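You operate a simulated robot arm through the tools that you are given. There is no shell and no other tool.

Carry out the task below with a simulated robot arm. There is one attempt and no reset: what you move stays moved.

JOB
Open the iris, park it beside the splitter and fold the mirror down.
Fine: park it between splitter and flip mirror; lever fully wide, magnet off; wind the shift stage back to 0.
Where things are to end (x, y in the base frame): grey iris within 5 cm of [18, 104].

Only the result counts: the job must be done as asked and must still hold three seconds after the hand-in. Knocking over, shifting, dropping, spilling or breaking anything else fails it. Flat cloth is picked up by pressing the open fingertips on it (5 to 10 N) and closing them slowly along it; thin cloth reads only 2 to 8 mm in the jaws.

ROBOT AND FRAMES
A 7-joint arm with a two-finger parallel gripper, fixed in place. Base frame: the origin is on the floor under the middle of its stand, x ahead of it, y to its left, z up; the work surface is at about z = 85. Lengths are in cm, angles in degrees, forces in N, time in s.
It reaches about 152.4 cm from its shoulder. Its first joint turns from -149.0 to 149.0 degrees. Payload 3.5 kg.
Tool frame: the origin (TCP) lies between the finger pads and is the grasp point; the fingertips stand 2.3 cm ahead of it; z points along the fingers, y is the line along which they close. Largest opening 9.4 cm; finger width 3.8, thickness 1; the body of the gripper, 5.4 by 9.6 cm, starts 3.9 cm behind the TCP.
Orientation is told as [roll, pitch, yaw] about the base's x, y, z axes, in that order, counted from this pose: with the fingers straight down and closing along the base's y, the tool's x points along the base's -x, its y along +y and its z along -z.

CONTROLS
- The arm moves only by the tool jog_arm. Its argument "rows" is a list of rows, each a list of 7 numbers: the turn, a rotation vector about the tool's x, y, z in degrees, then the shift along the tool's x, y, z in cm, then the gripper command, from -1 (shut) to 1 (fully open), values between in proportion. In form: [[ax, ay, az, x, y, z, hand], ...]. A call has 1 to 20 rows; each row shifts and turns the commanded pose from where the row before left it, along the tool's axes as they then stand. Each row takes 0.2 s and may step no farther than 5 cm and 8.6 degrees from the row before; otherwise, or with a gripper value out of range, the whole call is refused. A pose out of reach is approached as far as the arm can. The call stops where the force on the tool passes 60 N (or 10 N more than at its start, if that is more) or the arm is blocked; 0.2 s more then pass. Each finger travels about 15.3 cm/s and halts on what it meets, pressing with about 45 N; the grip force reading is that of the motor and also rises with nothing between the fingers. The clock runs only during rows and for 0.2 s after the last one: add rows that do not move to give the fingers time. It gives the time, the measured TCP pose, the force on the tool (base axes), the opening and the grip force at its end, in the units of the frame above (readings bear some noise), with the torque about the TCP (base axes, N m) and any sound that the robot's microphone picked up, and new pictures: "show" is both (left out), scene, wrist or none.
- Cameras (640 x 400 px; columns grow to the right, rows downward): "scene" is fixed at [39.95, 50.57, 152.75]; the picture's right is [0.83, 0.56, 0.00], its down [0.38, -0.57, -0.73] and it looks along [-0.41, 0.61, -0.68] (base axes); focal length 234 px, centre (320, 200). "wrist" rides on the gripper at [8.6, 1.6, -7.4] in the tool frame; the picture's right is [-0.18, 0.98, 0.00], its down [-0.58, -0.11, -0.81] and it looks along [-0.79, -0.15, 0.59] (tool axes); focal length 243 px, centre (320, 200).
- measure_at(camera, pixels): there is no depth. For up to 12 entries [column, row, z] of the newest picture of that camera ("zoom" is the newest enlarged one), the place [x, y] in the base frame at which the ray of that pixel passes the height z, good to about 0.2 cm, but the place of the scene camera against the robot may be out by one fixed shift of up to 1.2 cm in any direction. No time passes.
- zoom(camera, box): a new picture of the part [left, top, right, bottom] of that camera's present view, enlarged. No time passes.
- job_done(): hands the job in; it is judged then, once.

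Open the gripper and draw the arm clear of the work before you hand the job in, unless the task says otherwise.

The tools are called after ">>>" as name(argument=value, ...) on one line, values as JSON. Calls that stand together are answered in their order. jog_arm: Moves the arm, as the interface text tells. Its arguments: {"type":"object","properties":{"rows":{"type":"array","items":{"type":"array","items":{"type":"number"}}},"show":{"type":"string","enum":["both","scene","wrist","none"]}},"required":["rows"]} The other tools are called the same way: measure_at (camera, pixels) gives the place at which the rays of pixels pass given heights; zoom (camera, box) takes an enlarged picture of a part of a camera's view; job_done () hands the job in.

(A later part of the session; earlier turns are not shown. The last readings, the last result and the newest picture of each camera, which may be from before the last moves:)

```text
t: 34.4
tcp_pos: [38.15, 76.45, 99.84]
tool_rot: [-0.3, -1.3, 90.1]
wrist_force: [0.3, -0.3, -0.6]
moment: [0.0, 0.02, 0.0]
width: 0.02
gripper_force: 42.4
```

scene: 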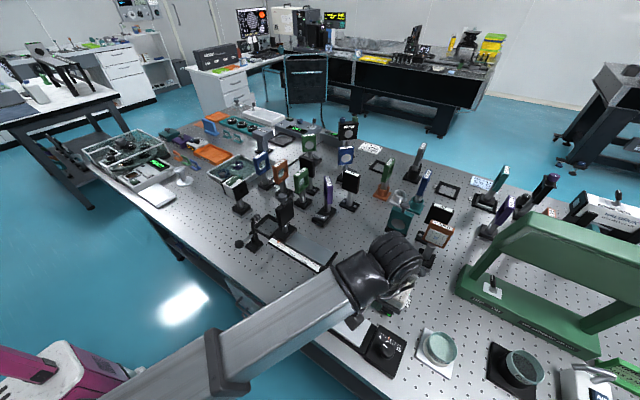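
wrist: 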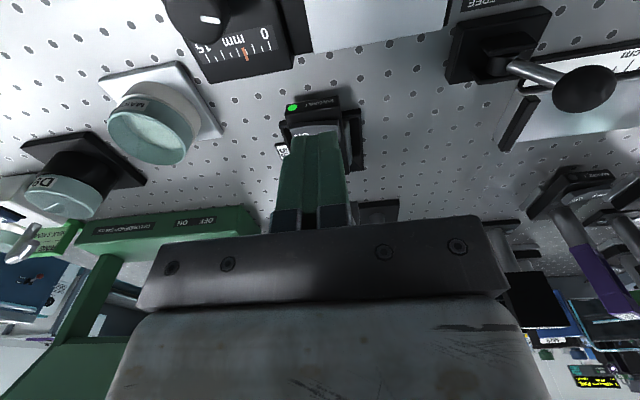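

Rotation succeeded. Now I tilt the fingers 25° outward (toward +y) and approach to ~1.5 cm above the OFF side of the rocker.

>>> jog_arm(rows=[[0, -8.3, 0, 0, 0, 0, -1], [0, -8.3, 0, 0, 0, 0, -1], [0, -8.3, 0, 0, 0, 0, -1], [0, 0, 0, -1.2, 0.2, 2.5, -1], [0, 0, 0, -1.2, 0.2, 2.5, -1], [0, 0, 0, -1.2, 0.3, 2.7, -1], [0, 0, 0, 0, 0, 0, -1]], show="both")

>>> zoom(camera="wrist", box=[240, 40, 400, 240])

>>> zoom(camera="scene", box=[350, 250, 440, 330])

```text
t: 36.0
tcp_pos: [37.2, 83.13, 94.5]
tool_rot: [-0.4, -26.2, 90.2]
wrist_force: [-0.4, 0.6, 0.3]
moment: [0.01, 0.01, -0.03]
width: 0.02
gripper_force: 41.9
```

scene: 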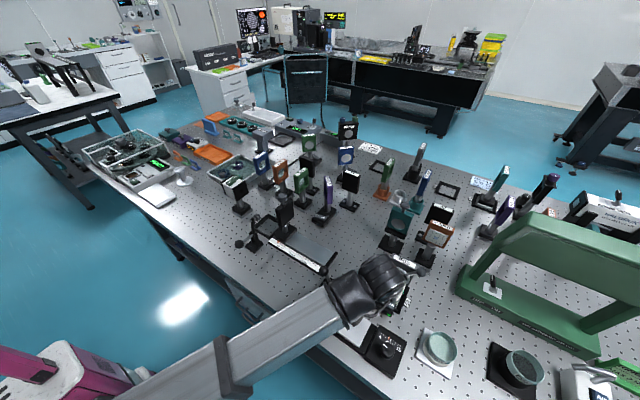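
wrist: 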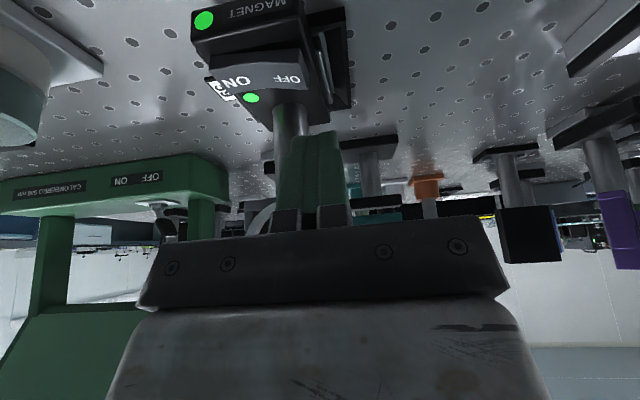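

```text
2.00 times, centred on (320, 140) of wrist
```

zoom: 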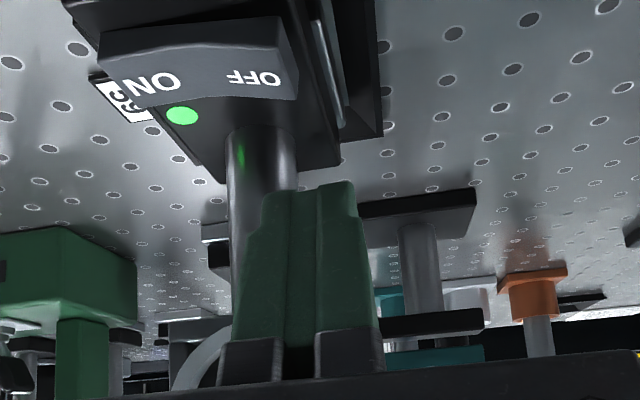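

```text
5.00 times, centred on (395, 290) of scene
```

zoom: 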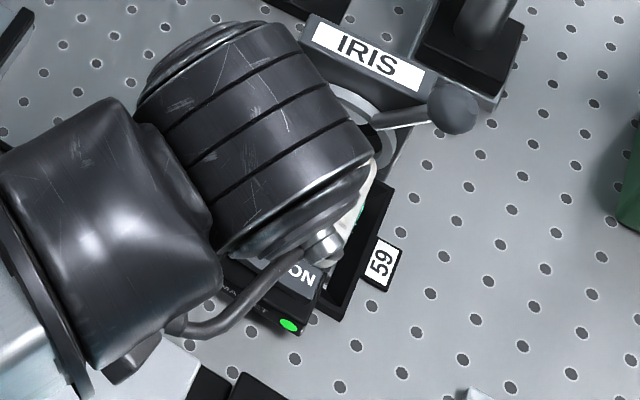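

Clear view of the rocker: OFF at wrist (291,80), ON at (237,82). I measure them at rocker height to aim.

>>> measure_at(camera="wrist", pixels=[[291, 79, 89], [291, 79, 90], [291, 79, 91], [237, 82, 89], [237, 82, 90], [308, 70, 90], [216, 78, 90], [252, 97, 89]])

```text
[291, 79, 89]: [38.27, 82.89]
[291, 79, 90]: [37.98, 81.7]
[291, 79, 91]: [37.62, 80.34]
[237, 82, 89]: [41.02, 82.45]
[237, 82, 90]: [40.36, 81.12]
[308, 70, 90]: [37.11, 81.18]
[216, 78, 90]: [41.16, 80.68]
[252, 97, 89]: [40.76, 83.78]
```

OFF sits at about (38.1, 82.4, 89.4), rocker x 37.1–41.2. My lowest finger edge is at (37.2, 82.4, 91.6); I shift +0.4 in x and press straight down in small steps.

>>> jog_arm(rows=[[0, 0, 0, 0.2, -0.4, 0.4, -1], [0, 0, 0, 0.2, 0, 0.4, -1], [0, 0, 0, 0.2, 0, 0.4, -1], [0, 0, 0, 0.18, 0, 0.36, -1], [0, 0, 0, 0.13, 0, 0.27, -1]], show="wrist")

>>> zoom(camera="wrist", box=[200, 0, 400, 200])

```text
t: 37.2
tcp_pos: [37.75, 82.99, 92.58]
tool_rot: [-0.4, -26.2, 90.2]
wrist_force: [0.8, -0.8, 0.3]
moment: [0.0, -0.02, 0.02]
width: 0.01
gripper_force: 42.8
```

wrist: 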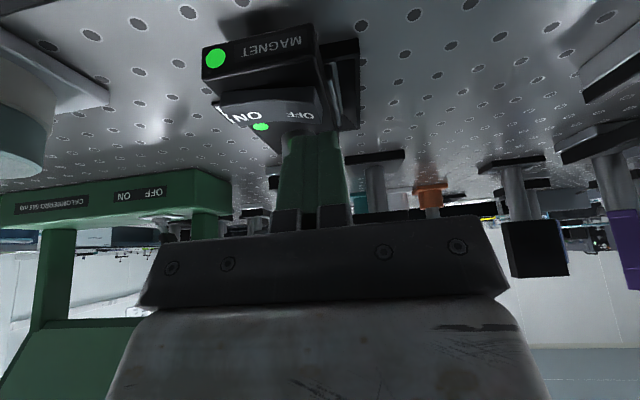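

```text
2.00 times, centred on (300, 100) of wrist
```

zoom: 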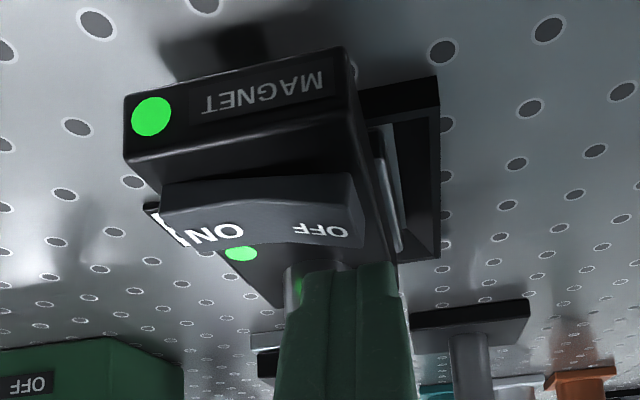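

The fingertip is narrower than assumed, so its lowest point is at y≈83.1, z≈90.1, a bit behind the rocker's middle. I shift 0.7 cm toward -y and continue pressing down.

>>> jog_arm(rows=[[0, 0, 0, 0.63, 0, -0.31, -1], [0, 0, 0, 0.13, 0, 0.27, -1], [0, 0, 0, 0.13, 0, 0.27, -1], [0, 0, 0, 0.13, 0, 0.27, -1]], show="wrist")

>>> zoom(camera="wrist", box=[200, 0, 400, 200])

```text
t: 38.2
tcp_pos: [37.82, 82.42, 91.67]
tool_rot: [-0.5, -26.2, 90.2]
wrist_force: [-0.8, -5.3, 9.3]
moment: [-0.17, -0.04, -0.04]
width: 0.0
gripper_force: 42.5
```

wrist: 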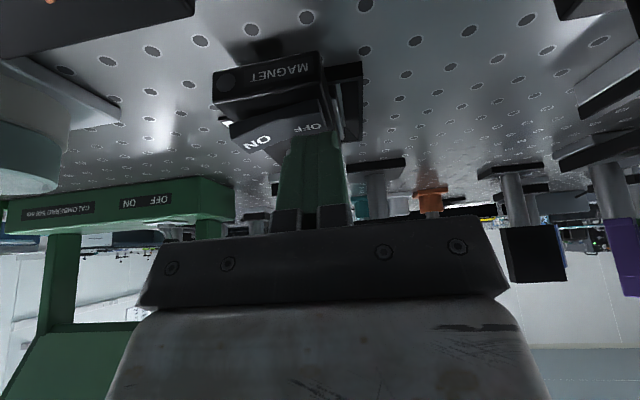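

```text
2.00 times, centred on (300, 100) of wrist
```

zoom: 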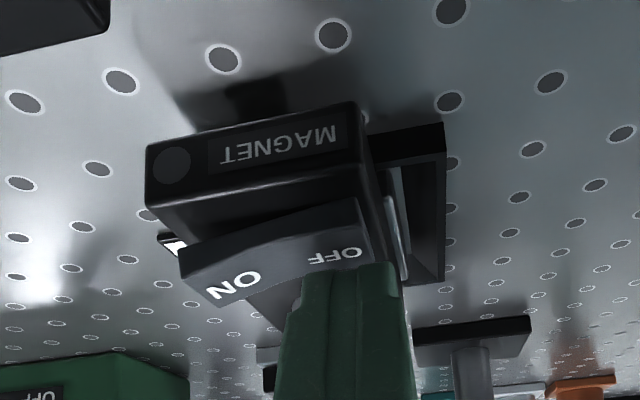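

The magnet LED is dark and the ON side of the rocker has risen: magnet off. I retract backward/up and confirm.

>>> jog_arm(rows=[[0, 0, 0, 0, 0, -1, -1], [0, 0, 0, 0, 0, -2, -1], [0, 0, 0, 0, 0, -3, -1], [0, 0, 0, 0, 0, -3, -1]], show="both")

>>> zoom(camera="wrist", box=[200, 0, 400, 200])

>>> zoom(camera="scene", box=[350, 240, 450, 330])

```text
t: 39.2
tcp_pos: [37.81, 78.17, 99.73]
tool_rot: [-0.5, -26.2, 90.2]
wrist_force: [0.2, -0.2, 0.4]
moment: [-0.01, 0.01, -0.01]
width: 0.0
gripper_force: 42.0
```

scene: 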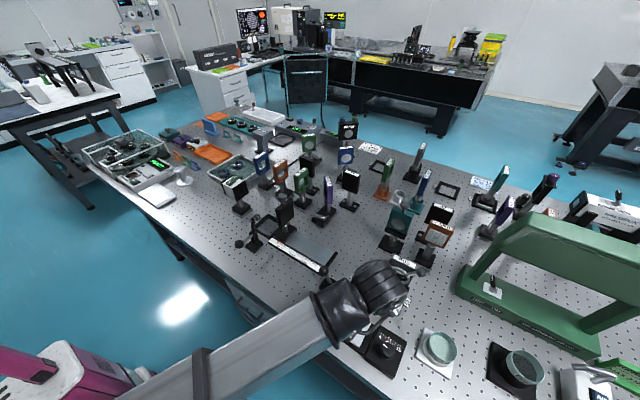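
wrist: 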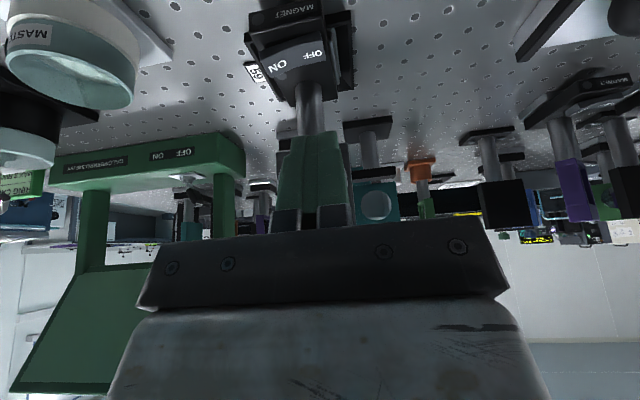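

```text
2.00 times, centred on (300, 100) of wrist
```

zoom: 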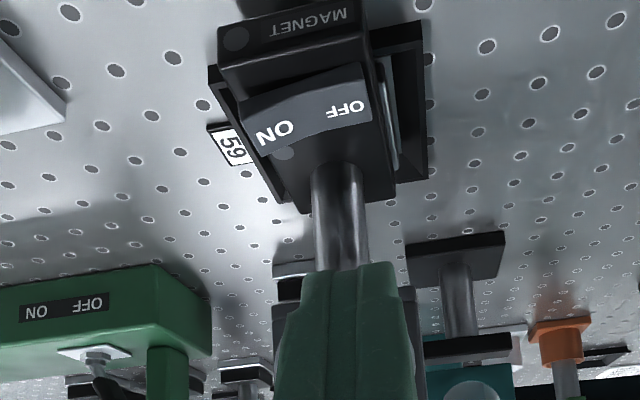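

```text
4.44 times, centred on (400, 285) of scene
```

zoom: 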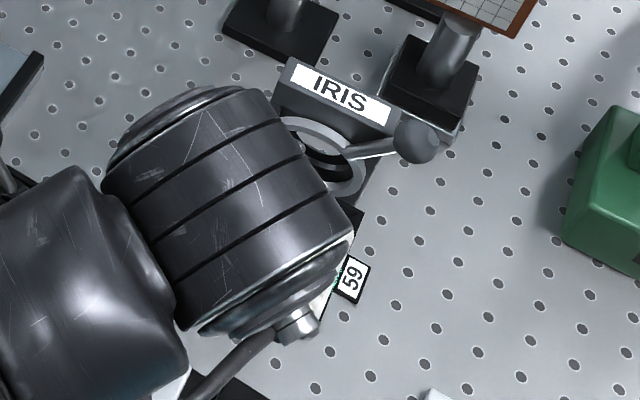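

Magnet is off (LED dark, OFF pressed). Now I untilt, turn back to yaw 0 and go around the iris's left side to a position above it, to grasp the plate's top edge front-to-back (away from the lever).

>>> jog_arm(rows=[[0, 8.5, 0, 0, 0, 0, -1], [0, 8.5, 0, 0, 0, 0, -1], [0, 8.0, 0, 0, 0, 0, -1], [0, 0, 8.2, 0, 0, 0, -1], [0, 0, 8.2, 0, 0, 0, -1], [0, 0, 8.2, 0, 0, 0, -1], [0, 0, 8.2, 0, 0, 0, -1], [0, 0, 8.2, 0, 0, 0, -1], [0, 0, 8.2, 0, 0, 0, -1], [0, 0, 8.2, 0, 0, 0, -1], [0, 0, 8.2, 0, 0, 0, -1], [0, 0, 8.2, 0, 0, 0, -1], [0, 0, 8.2, 0, 0, 0, -1], [0, 0, 8.2, 0, 0, 0, -1], [0, 0, 0, 4.4, 0.9, 0, -1], [0, 0, 0, 4.4, 0.9, 0, -1]], show="both")

```text
t: 42.6
tcp_pos: [29.09, 79.86, 99.95]
tool_rot: [1.2, -0.4, -0.4]
wrist_force: [0.0, 0.1, -0.5]
moment: [0.01, -0.02, 0.01]
width: 0.01
gripper_force: 42.3
```

scene: 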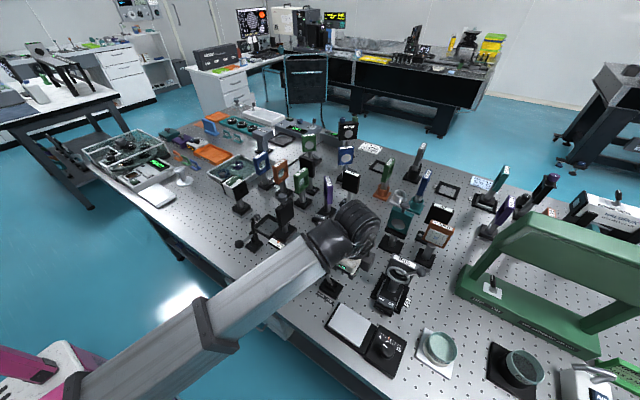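
wrist: 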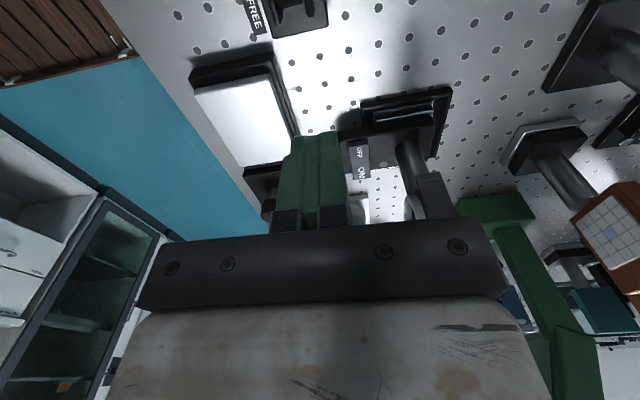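

Now I rise to z≈111 beside the iris and open the hand, viewing the plate from above.

>>> jog_arm(rows=[[0, 0, 0, 0, 2, -3.7, -1], [0, 0, 0, 0, 2.5, -3.7, 0], [0, 0, 0, 0, 2.8, -3.7, 1], [0, 0, 0, 0, 0, 0, 1]], show="both")

>>> zoom(camera="wrist", box=[260, 60, 420, 230])

>>> zoom(camera="scene", box=[370, 245, 430, 315])

```text
t: 43.6
tcp_pos: [28.58, 87.13, 111.16]
tool_rot: [1.1, -0.4, -0.1]
wrist_force: [1.5, -0.2, -0.7]
moment: [-0.02, 0.01, 0.03]
width: 9.4
gripper_force: 0.1
```

scene: 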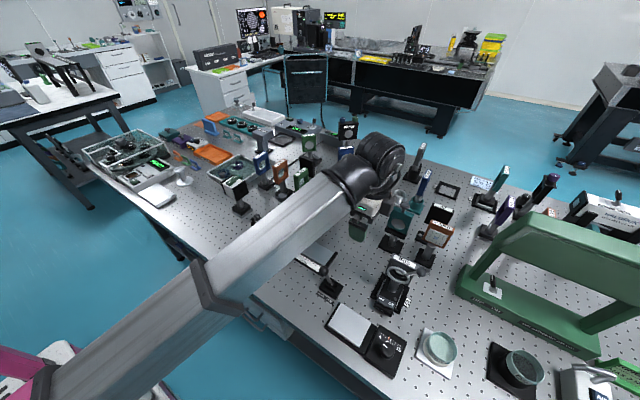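
wrist: 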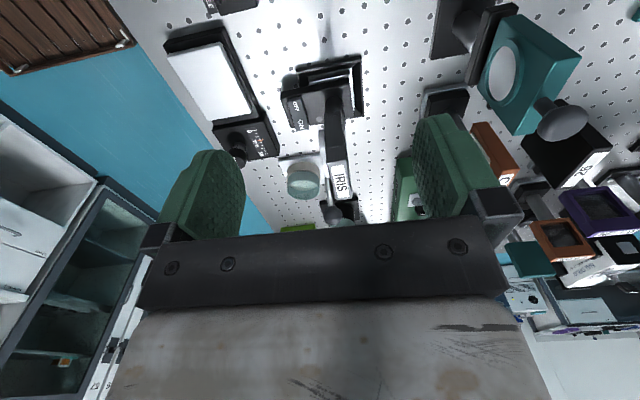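

```text
2.35 times, centred on (340, 145) of wrist
```

zoom: 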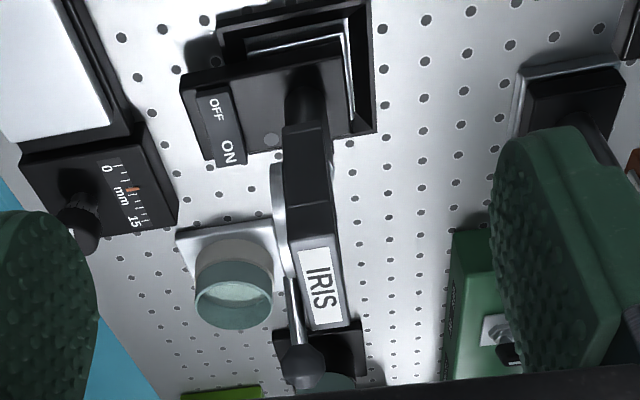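

```text
5.71 times, centred on (400, 280) of scene
```

zoom: 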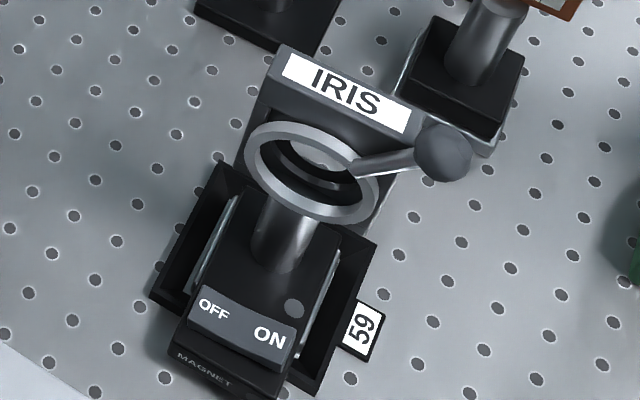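

I measure the plate's top corners (near edge wrist (328,165)/(348,163), far edge (336,202)/(354,198)) at candidate heights.

>>> measure_at(camera="wrist", pixels=[[328.1, 165, 101], [328.1, 165, 103], [347.7, 163.3, 101], [347.7, 163.3, 103], [335.7, 201.6, 101], [335.7, 201.6, 103], [353.6, 198.2, 101], [353.6, 198.2, 103], [333, 216, 103], [329, 124, 95], [346, 124, 95]])

```text
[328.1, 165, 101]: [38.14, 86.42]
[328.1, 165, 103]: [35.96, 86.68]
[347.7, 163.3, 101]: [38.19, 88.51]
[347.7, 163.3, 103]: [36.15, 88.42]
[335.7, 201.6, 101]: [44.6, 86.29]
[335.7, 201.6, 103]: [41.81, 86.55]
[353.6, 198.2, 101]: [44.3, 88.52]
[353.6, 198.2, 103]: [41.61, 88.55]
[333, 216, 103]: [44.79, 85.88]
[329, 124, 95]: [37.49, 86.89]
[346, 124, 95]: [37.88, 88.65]
```

The plate's top is at z≈102.8, x 36.3–42, y 86.5–88.5 (mid 87.5). I move over it to (38.8, 87.5) and descend with open fingers to just above grasp height.

>>> jog_arm(rows=[[0, 0, 0, -3.4, 0.12, 0, 1], [0, 0, 0, -3.4, 0.12, 0, 1], [0, 0, 0, -3.4, 0.12, 0, 1], [0, 0, 0, 0, 0, 2, 1], [0, 0, 0, 0, 0, 2, 1], [0, 0, 0, 0, 0, 1.5, 1], [0, 0, 0, 0, 0, 0, 1]], show="both")

>>> zoom(camera="wrist", box=[220, 60, 420, 235])

>>> zoom(camera="scene", box=[360, 220, 440, 300])

```text
t: 45.2
tcp_pos: [39.35, 87.48, 105.55]
tool_rot: [1.2, -0.4, -0.2]
wrist_force: [0.2, 0.4, -0.7]
moment: [0.03, 0.03, 0.01]
width: 9.41
gripper_force: 0.1
```

scene: 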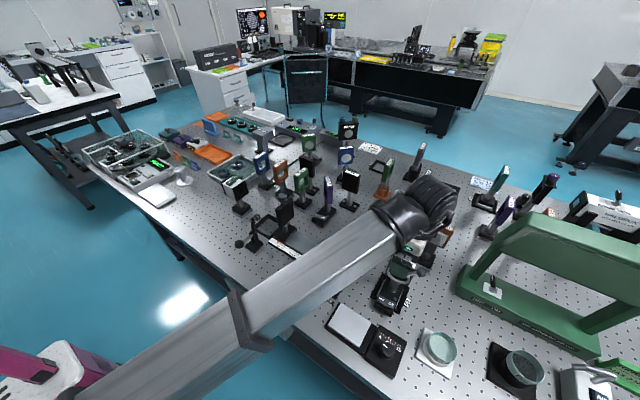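
wrist: 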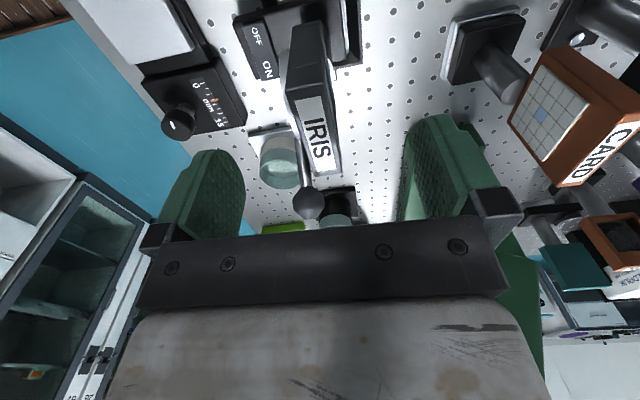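

```text
2.29 times, centred on (320, 148) of wrist
```

zoom: 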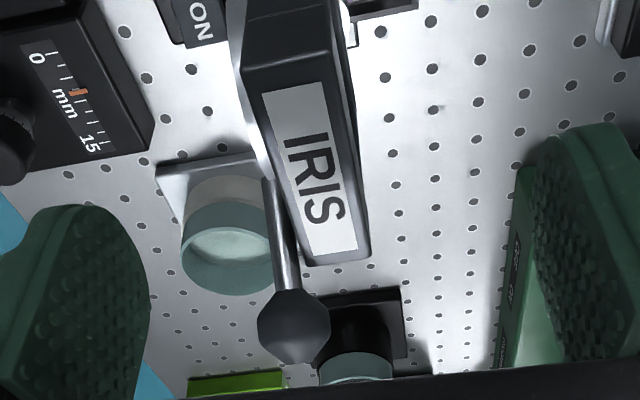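

```text
5.00 times, centred on (400, 260) of scene
```

zoom: 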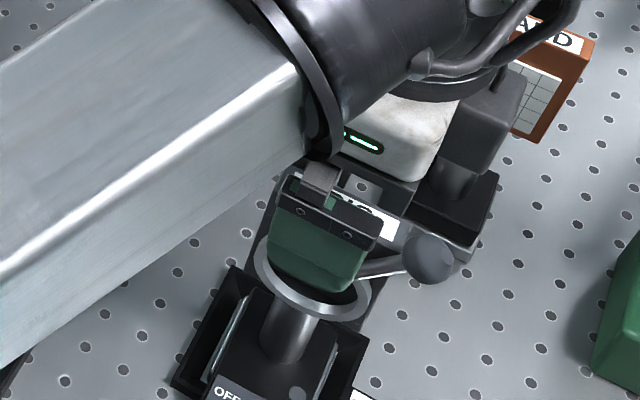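

I refine the centring: measure the plate's edges from this nearer view.

>>> measure_at(camera="wrist", pixels=[[294.7, 102.1, 102.8], [322.2, 95.6, 102.8], [313.4, 176.4, 102.8], [335.3, 168.5, 102.8], [286.4, 99, 102.8], [330, 91, 102.8], [310.5, 177, 102.8], [342, 165, 102.8], [308, 205, 103.5]])

```text
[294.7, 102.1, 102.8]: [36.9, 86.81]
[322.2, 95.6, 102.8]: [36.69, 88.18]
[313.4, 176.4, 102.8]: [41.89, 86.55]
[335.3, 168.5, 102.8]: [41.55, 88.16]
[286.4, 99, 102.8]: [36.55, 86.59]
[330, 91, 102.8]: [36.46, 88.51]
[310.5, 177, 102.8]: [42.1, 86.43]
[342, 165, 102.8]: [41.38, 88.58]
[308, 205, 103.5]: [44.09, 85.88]
```

Plate centre is (39.1, 87.5). I shift -0.6 in x, lower to TCP z≈103.9, and pre-close the fingers to about 3 cm.

>>> jog_arm(rows=[[0, 0, 0, 0.6, 0, 0.8, 1], [0, 0, 0, 0, 0.02, 0.85, 1], [0, 0, 0, 0, 0, 0, 0.2], [0, 0, 0, 0, 0, 0, -0.3], [0, 0, 0, 0, 0, 0, -0.36]], show="both")

>>> zoom(camera="wrist", box=[220, 60, 420, 235])

>>> zoom(camera="scene", box=[360, 220, 440, 300])

```text
t: 46.4
tcp_pos: [38.81, 87.63, 103.87]
tool_rot: [1.2, -0.4, -0.3]
wrist_force: [0.3, -0.7, -0.4]
moment: [0.0, -0.02, -0.03]
width: 3.01
gripper_force: 0.0
```

scene: 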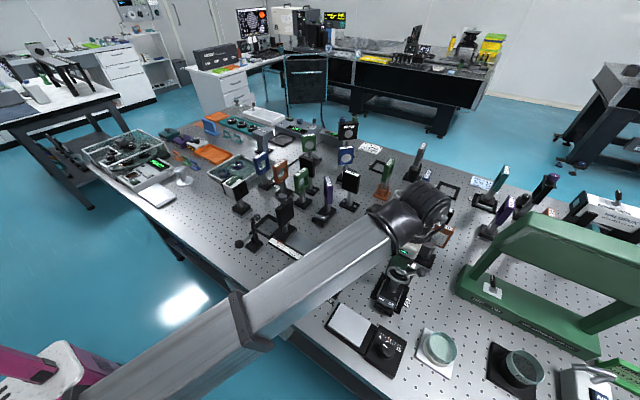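
wrist: 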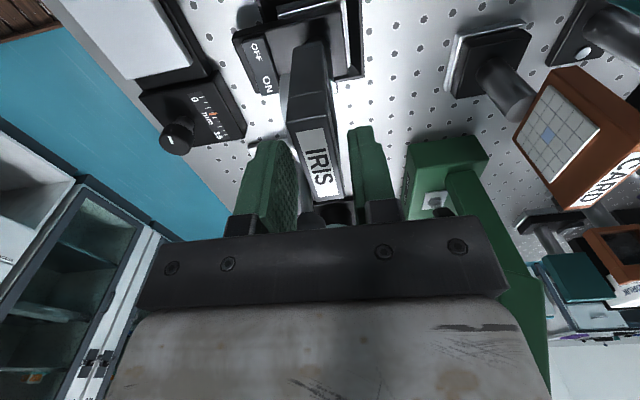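

```text
2.29 times, centred on (320, 148) of wrist
```

zoom: 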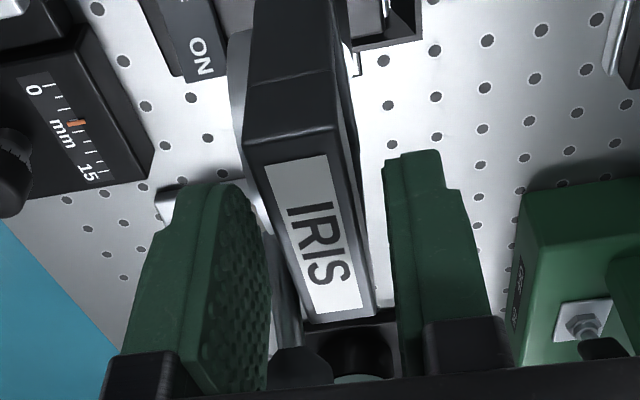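

```text
5.00 times, centred on (400, 260) of scene
```

zoom: 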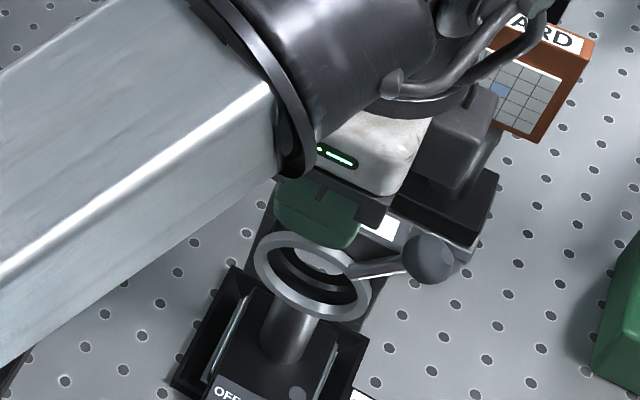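

The fingers straddle the plate with ~0.5 cm each side, the front one above the ring. I close gradually and then fully.

>>> jog_arm(rows=[[0, 0, 0, 0, -0.08, 0, -0.45], [0, 0, 0, 0, 0, 0, -0.52], [0, 0, 0, 0, 0, 0, -0.57], [0, 0, 0, 0, 0, 0, -0.62], [0, 0, 0, 0, 0, 0, -0.8], [0, 0, 0, 0, 0, 0, -1], [0, 0, 0, 0, 0, 0, -1]], show="both")

>>> zoom(camera="wrist", box=[220, 60, 420, 235])

>>> zoom(camera="scene", box=[360, 220, 440, 300])

```text
t: 48.0
tcp_pos: [38.71, 87.5, 103.86]
tool_rot: [1.1, -0.4, -0.1]
wrist_force: [0.0, -1.6, -0.5]
moment: [-0.15, 0.01, -0.05]
width: 1.98
gripper_force: 44.9
```

scene: 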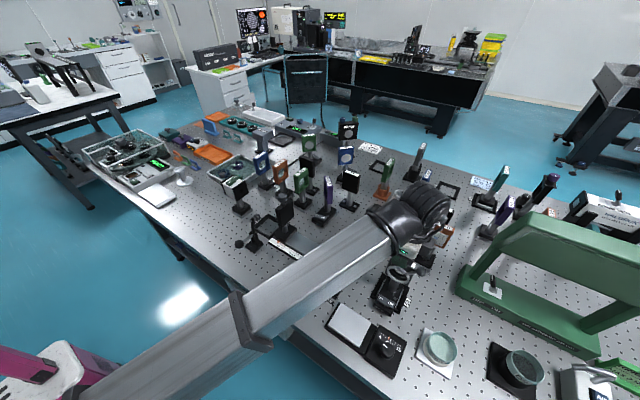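
wrist: 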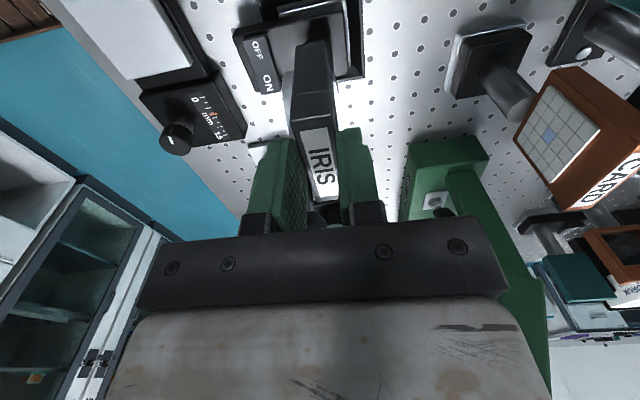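

```text
2.29 times, centred on (320, 148) of wrist
```

zoom: 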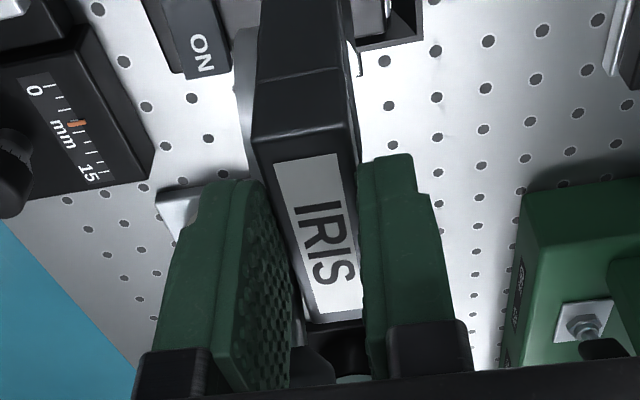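

```text
5.00 times, centred on (400, 260) of scene
```

zoom: 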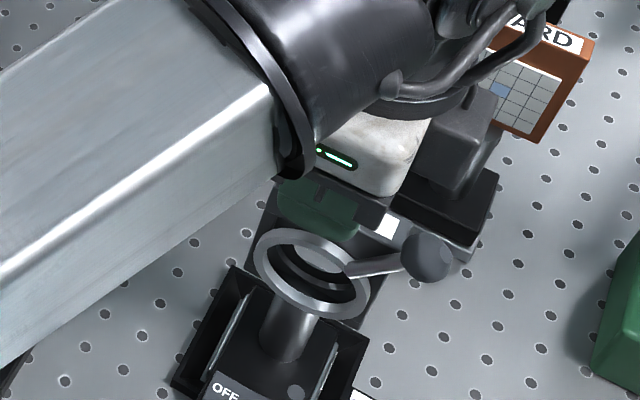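

Gripped at width 1.98 cm. I lift slowly 2 cm and read the load.

>>> jog_arm(rows=[[0, 0, 0, 0, 0, -0.3, -1], [0, 0, 0, 0, 0, -0.5, -1], [0, 0, 0, 0, 0, -0.6, -1], [0, 0, 0, 0, 0, -0.6, -1], [0, 0, 0, 0, 0, 0, -1]], show="both")

>>> zoom(camera="scene", box=[360, 220, 440, 320])

>>> zoom(camera="wrist", box=[220, 0, 420, 200])

```text
t: 49.2
tcp_pos: [38.48, 87.57, 105.8]
tool_rot: [1.2, -0.4, -0.1]
wrist_force: [0.4, 0.5, -5.4]
moment: [0.02, 0.07, 0.01]
width: 1.97
gripper_force: 44.9
```

scene: 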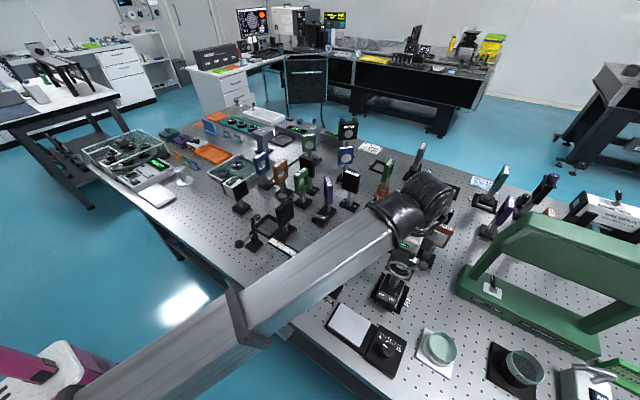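
wrist: 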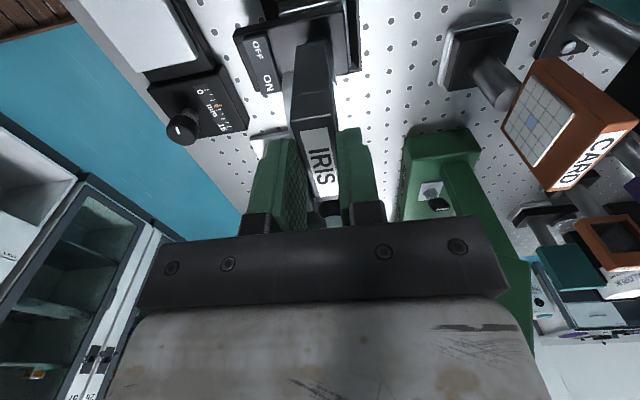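

```text
4.00 times, centred on (400, 270) of scene
```

zoom: 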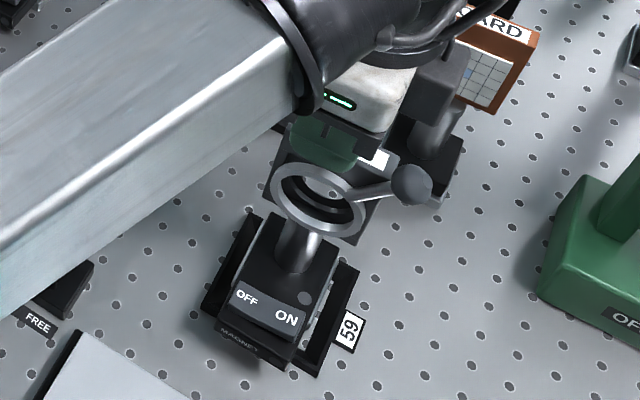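

```text
2.00 times, centred on (320, 100) of wrist
```

zoom: 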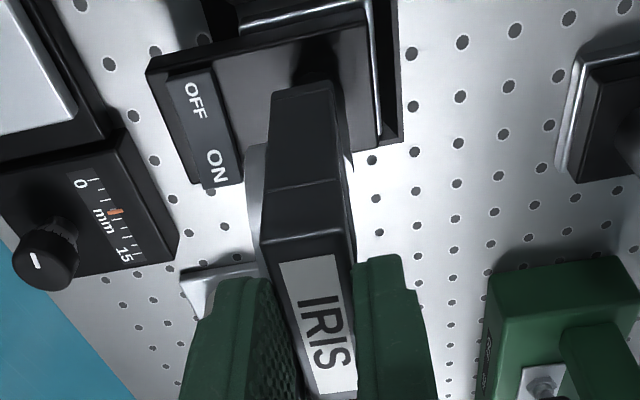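

Lifted cleanly (load ~5.4 N, seat stays). Before carrying, I check heights of the neighbours HALF and 27 near the drop spot.

>>> measure_at(camera="scene", pixels=[[328, 181, 95], [328, 181, 100], [328, 181, 105], [351, 173, 95], [351, 173, 100], [351, 173, 105], [326, 216, 86], [348, 205, 86], [320, 222, 87], [334, 214, 87]])

>>> zoom(camera="scene", box=[290, 160, 390, 250])

```text
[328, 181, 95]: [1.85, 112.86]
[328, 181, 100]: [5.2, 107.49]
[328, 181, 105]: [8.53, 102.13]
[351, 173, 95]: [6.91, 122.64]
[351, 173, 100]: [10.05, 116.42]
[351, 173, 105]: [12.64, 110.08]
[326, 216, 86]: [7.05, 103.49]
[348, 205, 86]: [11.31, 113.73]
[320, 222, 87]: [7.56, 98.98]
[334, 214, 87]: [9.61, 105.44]
```

```text
4.44 times, centred on (340, 205) of scene
```

zoom: 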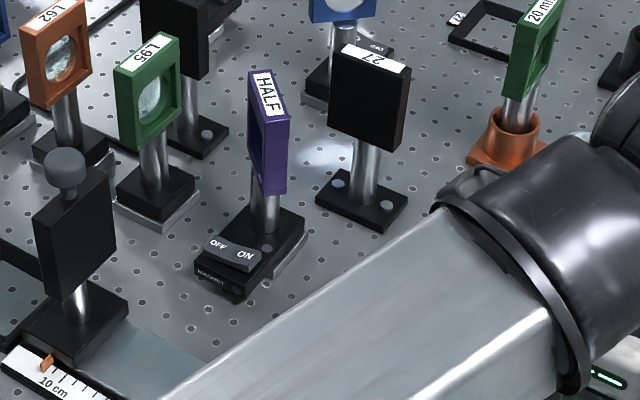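

HALF's top is only ~z 103 and 27 stands at (11,114), so the drop spot is clear. I lift to ~111 and carry in stages: first toward (30, 94).

>>> jog_arm(rows=[[0, 0, 0, 0, 0, -1, -1], [0, 0, 0, 0, 0, -1.5, -1], [0, 0, 0, 0, 0, -1.5, -1], [0, 0, 0, 0, 0, -1.2, -1], [0, 0, 0, 1, 1, 0, -1], [0, 0, 0, 1.8, 1.3, 0, -1], [0, 0, 0, 2, 1.3, 0, -1], [0, 0, 0, 2, 1.4, 0, -1], [0, 0, 0, 1.5, 1, 0, -1], [0, 0, 0, 0, 0, 0, -1]], show="both")

```text
t: 51.4
tcp_pos: [30.22, 93.47, 111.28]
tool_rot: [1.2, -0.4, -0.2]
wrist_force: [0.6, 0.4, -5.4]
moment: [0.0, 0.06, 0.01]
width: 1.95
gripper_force: 44.4
```

scene: 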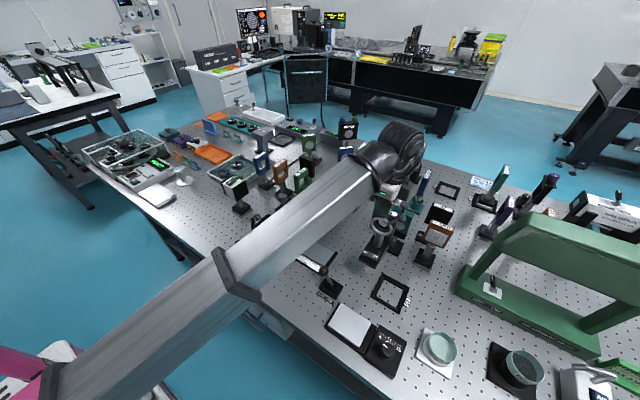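
wrist: 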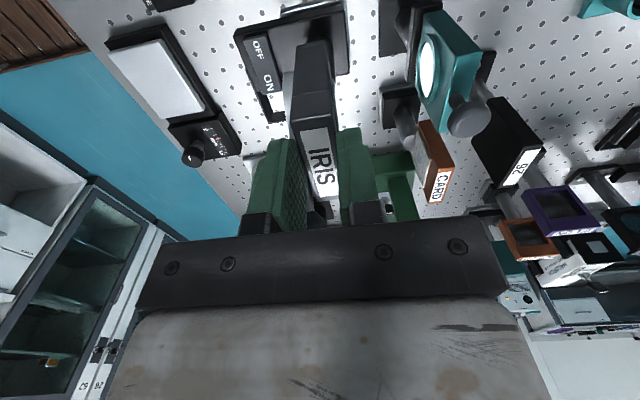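

Carrying well; the empty seat 59 stays in place. I continue to (17.6, 96) and then to (17.6, 103.8).

>>> jog_arm(rows=[[0, 0, 0, 1.5, 0.4, 0, -1], [0, 0, 0, 2.5, 0.5, 0, -1], [0, 0, 0, 2.6, 0.6, 0, -1], [0, 0, 0, 2.5, 0.5, 0, -1], [0, 0, 0, 2.2, 0.6, 0, -1], [0, 0, 0, 1.2, 1.2, 0, -1], [0, 0, 0, 0, 2, 0, -1], [0, 0, 0, 0, 2, 0, -1], [0, 0, 0, 0, 1.6, 0, -1], [0, 0, 0, 0, 0.9, 0, -1], [0, 0, 0, 0, 0, 0, -1]], show="both")

>>> zoom(camera="wrist", box=[180, 0, 440, 200])

>>> zoom(camera="scene", box=[310, 150, 430, 260])

```text
t: 53.8
tcp_pos: [17.74, 104.02, 111.19]
tool_rot: [1.2, -0.4, -0.2]
wrist_force: [0.0, 0.5, -6.0]
moment: [0.04, 0.04, 0.01]
width: 1.95
gripper_force: 45.0
```

scene: 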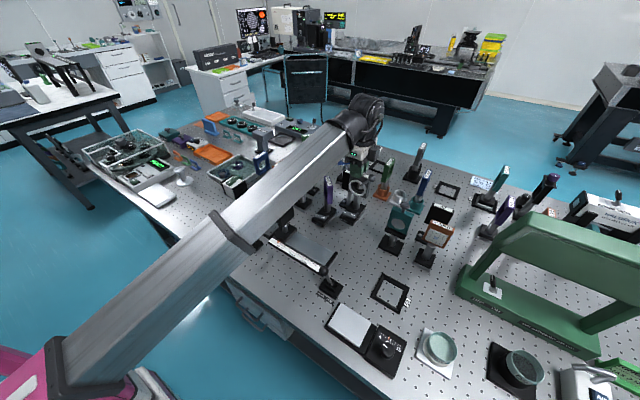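
wrist: 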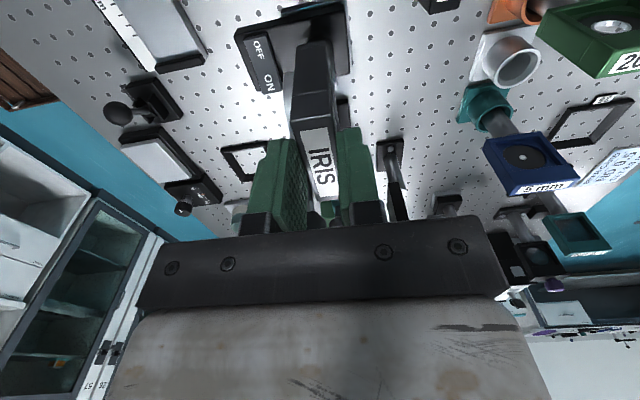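

```text
2.00 times, centred on (310, 100) of wrist
```

zoom: 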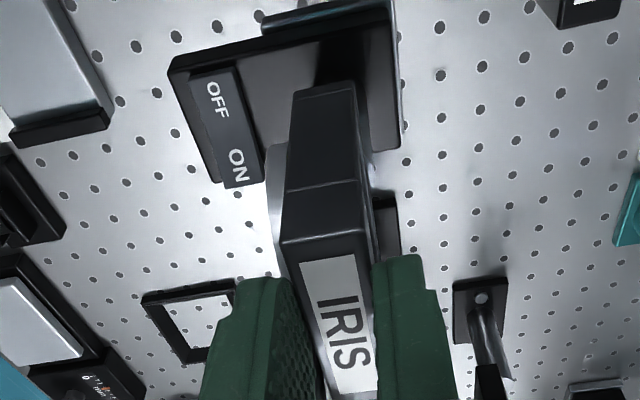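

```text
3.64 times, centred on (370, 205) of scene
```

zoom: 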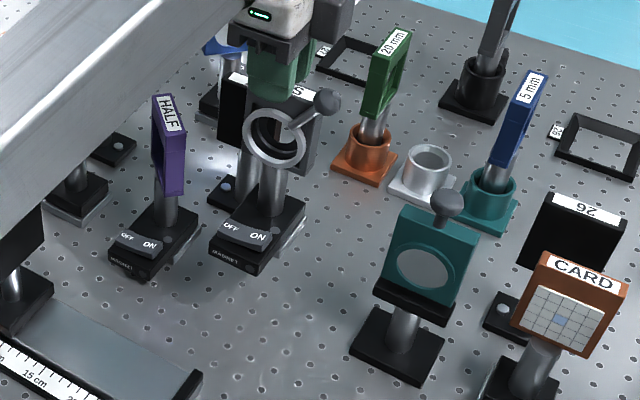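

The iris hangs over the free spot between HALF and the flip mirror. I lower it to just above the table.

>>> jog_arm(rows=[[0, 0, 0, 0, 0, 1, -1], [0, 0, 0, 0, 0, 1.5, -1], [0, 0, 0, 0, 0, 1.5, -1], [0, 0, 0, 0, 0, 1.3, -1], [0, 0, 0, 0, 0, 0.9, -1], [0, 0, 0, 0, 0, 0.5, -1], [0, 0, 0, 0, 0, 0, -1]], show="both")

>>> zoom(camera="scene", box=[310, 150, 430, 260])

```text
t: 55.4
tcp_pos: [17.78, 104.01, 104.52]
tool_rot: [1.2, -0.5, -0.2]
wrist_force: [0.0, -0.4, -5.6]
moment: [0.05, 0.11, -0.01]
width: 1.97
gripper_force: 44.7
```

scene: 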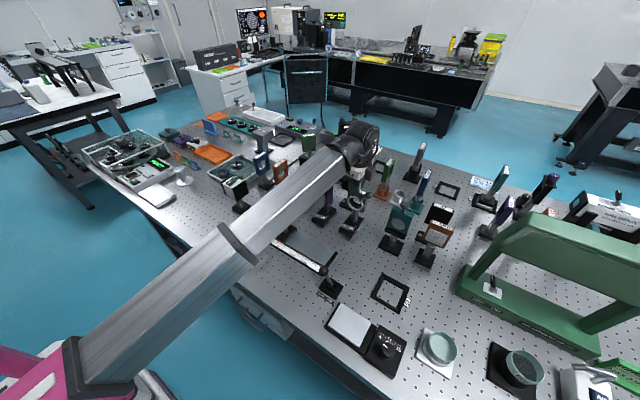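
wrist: 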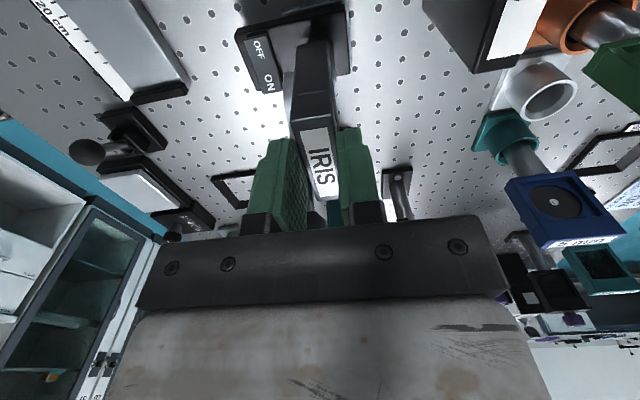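

```text
3.64 times, centred on (370, 205) of scene
```

zoom: 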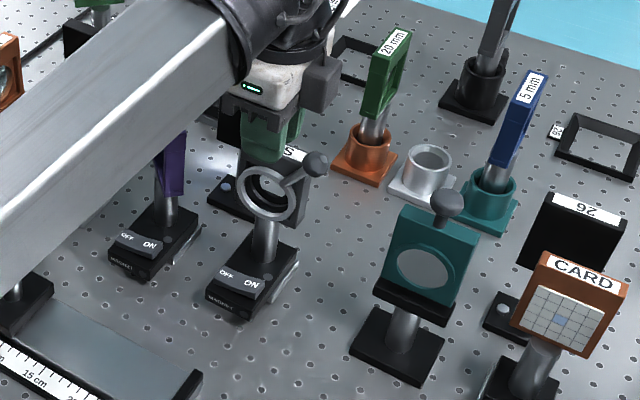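

Still hanging free (5.6 N). I lower in 0.2 cm steps until the load comes off.

>>> jog_arm(rows=[[0, 0, 0, 0, 0, 0.2, -1], [0, 0, 0, 0, 0, 0.2, -1], [0, 0, 0, 0, 0, 0.15, -1]], show="none")

```text
t: 56.2
tcp_pos: [17.74, 104.0, 104.03]
tool_rot: [1.2, -0.4, -0.2]
wrist_force: [0.0, -0.2, -4.1]
moment: [0.06, 0.06, 0.02]
width: 1.98
gripper_force: 44.9
```

The load is starting to drop (4.1 N); I lower another 0.1–0.2 cm.

>>> jog_arm(rows=[[0, 0, 0, 0, 0, 0.1, -1], [0, 0, 0, 0, 0, 0.07, -1], [0, 0, 0, 0, 0, 0, -1]], show="scene")

>>> zoom(camera="scene", box=[330, 170, 410, 240])

```text
t: 57.0
tcp_pos: [17.83, 103.96, 103.93]
tool_rot: [1.2, -0.4, 0.0]
wrist_force: [-1.9, 1.8, 3.5]
moment: [-0.03, 0.03, -0.06]
width: 1.97
gripper_force: 44.6
```

scene: 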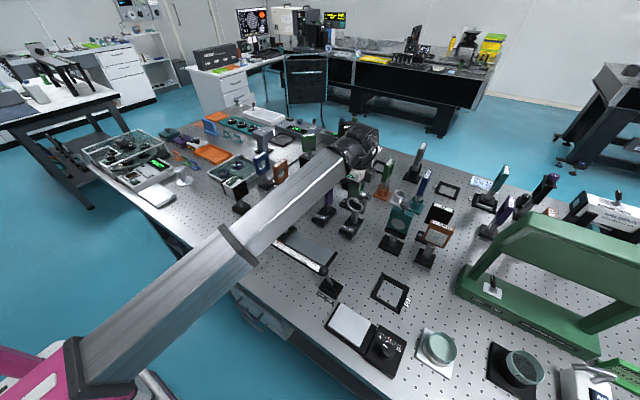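

```text
5.71 times, centred on (370, 205) of scene
```

zoom: 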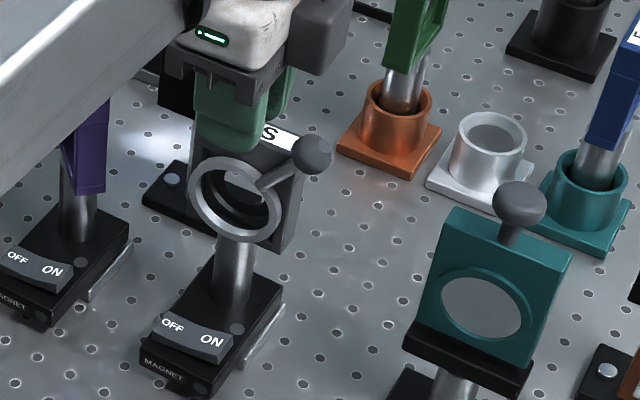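

The table now carries the iris (+3.5 N). I open the fingers gently and then rise straight up.

>>> jog_arm(rows=[[0, 0, 0, 0, 0, 0, -0.56], [0, 0, 0, 0, 0, 0, -0.48], [0, 0, 0, 0, 0, 0, -0.36], [0, 0, 0, 0, 0, 0, -0.2], [0, 0, 0, 0, 0, 0, 0.2], [0, 0, 0, 0, 0, 0, 0.2]], show="both")

>>> zoom(camera="scene", box=[330, 170, 410, 240])

>>> zoom(camera="wrist", box=[220, 0, 420, 200])

```text
t: 58.4
tcp_pos: [17.91, 103.88, 103.84]
tool_rot: [1.2, -0.4, -0.2]
wrist_force: [-0.3, 0.7, -0.4]
moment: [0.01, 0.02, 0.0]
width: 5.6
gripper_force: 0.1
```

scene: 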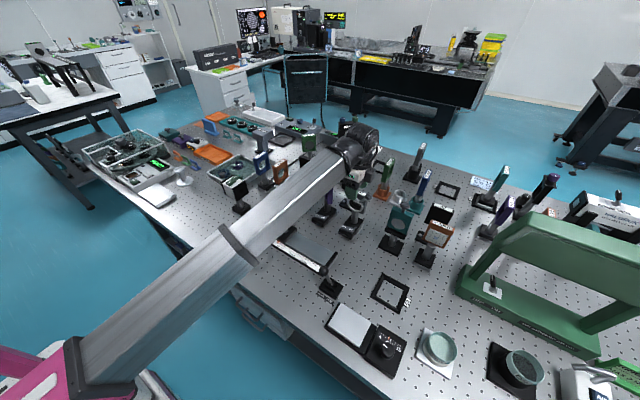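
wrist: 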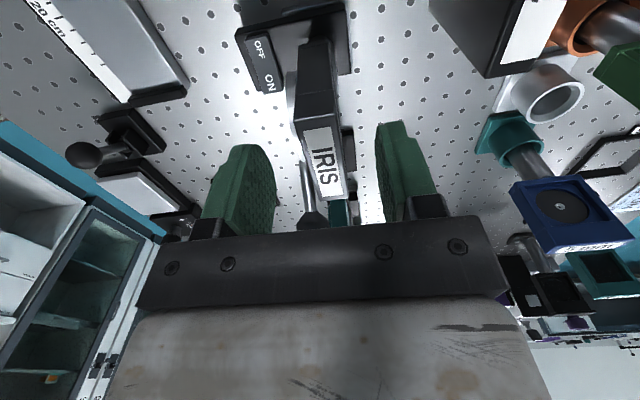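

```text
5.71 times, centred on (370, 205) of scene
```

zoom: 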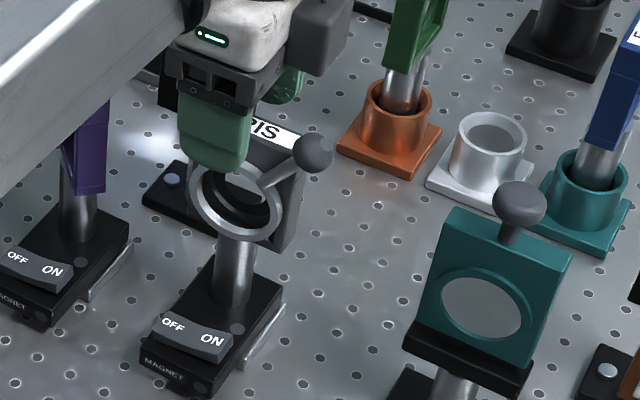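

```text
2.00 times, centred on (320, 100) of wrist
```

zoom: 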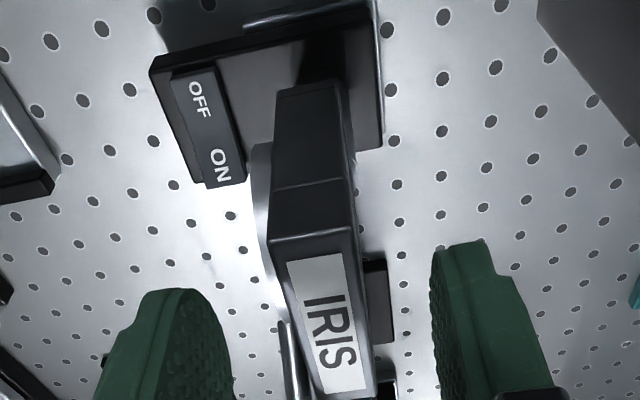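

The iris stands on its own with lever wide and magnet off. I rise straight up and shift to view the flip mirror edge-on from the -x side again.

>>> jog_arm(rows=[[0, 0, 0, 0, 0, -1.5, 0.2], [0, 0, 0, 0, 0, -2.5, 0.2], [0, 0, 0, 0, 0, -3, 0.2], [0, 0, 0, 0, 0, -1.5, -1], [0, 0, 0, 2, 1, 0, -1], [0, 0, 0, 2, 1, 0, -1], [0, 0, 0, 0, 0, 0, -1]], show="both")

>>> zoom(camera="wrist", box=[300, 90, 440, 235])

>>> zoom(camera="scene", box=[320, 160, 420, 260])

```text
t: 60.0
tcp_pos: [13.62, 105.59, 112.18]
tool_rot: [1.2, -0.4, -0.2]
wrist_force: [0.1, -0.6, 0.6]
moment: [0.02, 0.04, 0.01]
width: 0.0
gripper_force: 42.2
```

scene: 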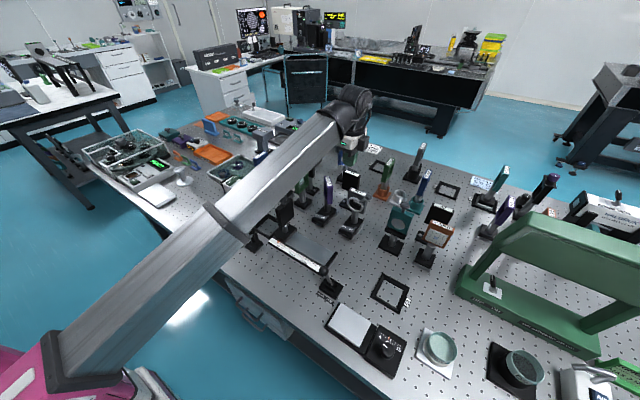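
wrist: 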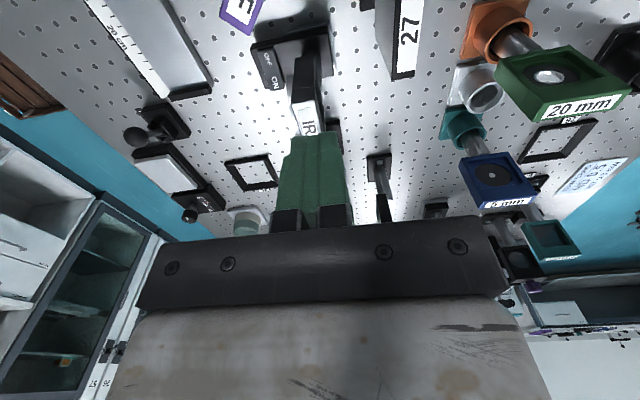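

```text
2.76 times, centred on (370, 162) of wrist
```

zoom: 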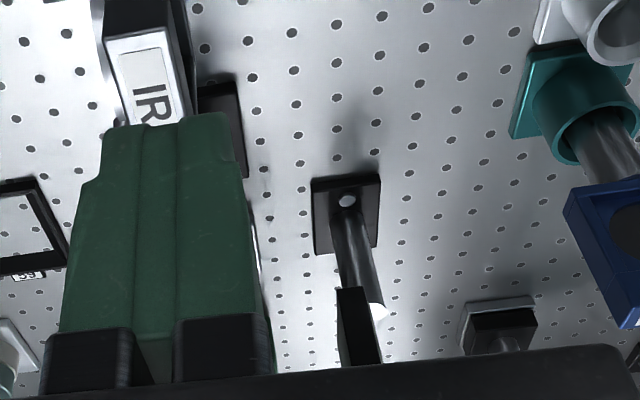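

```text
4.00 times, centred on (370, 210) of scene
```

zoom: 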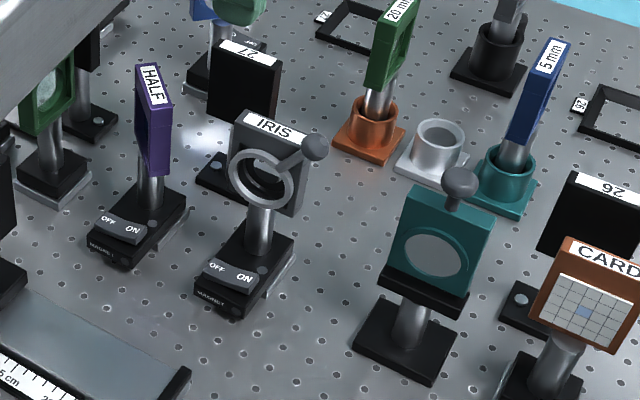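

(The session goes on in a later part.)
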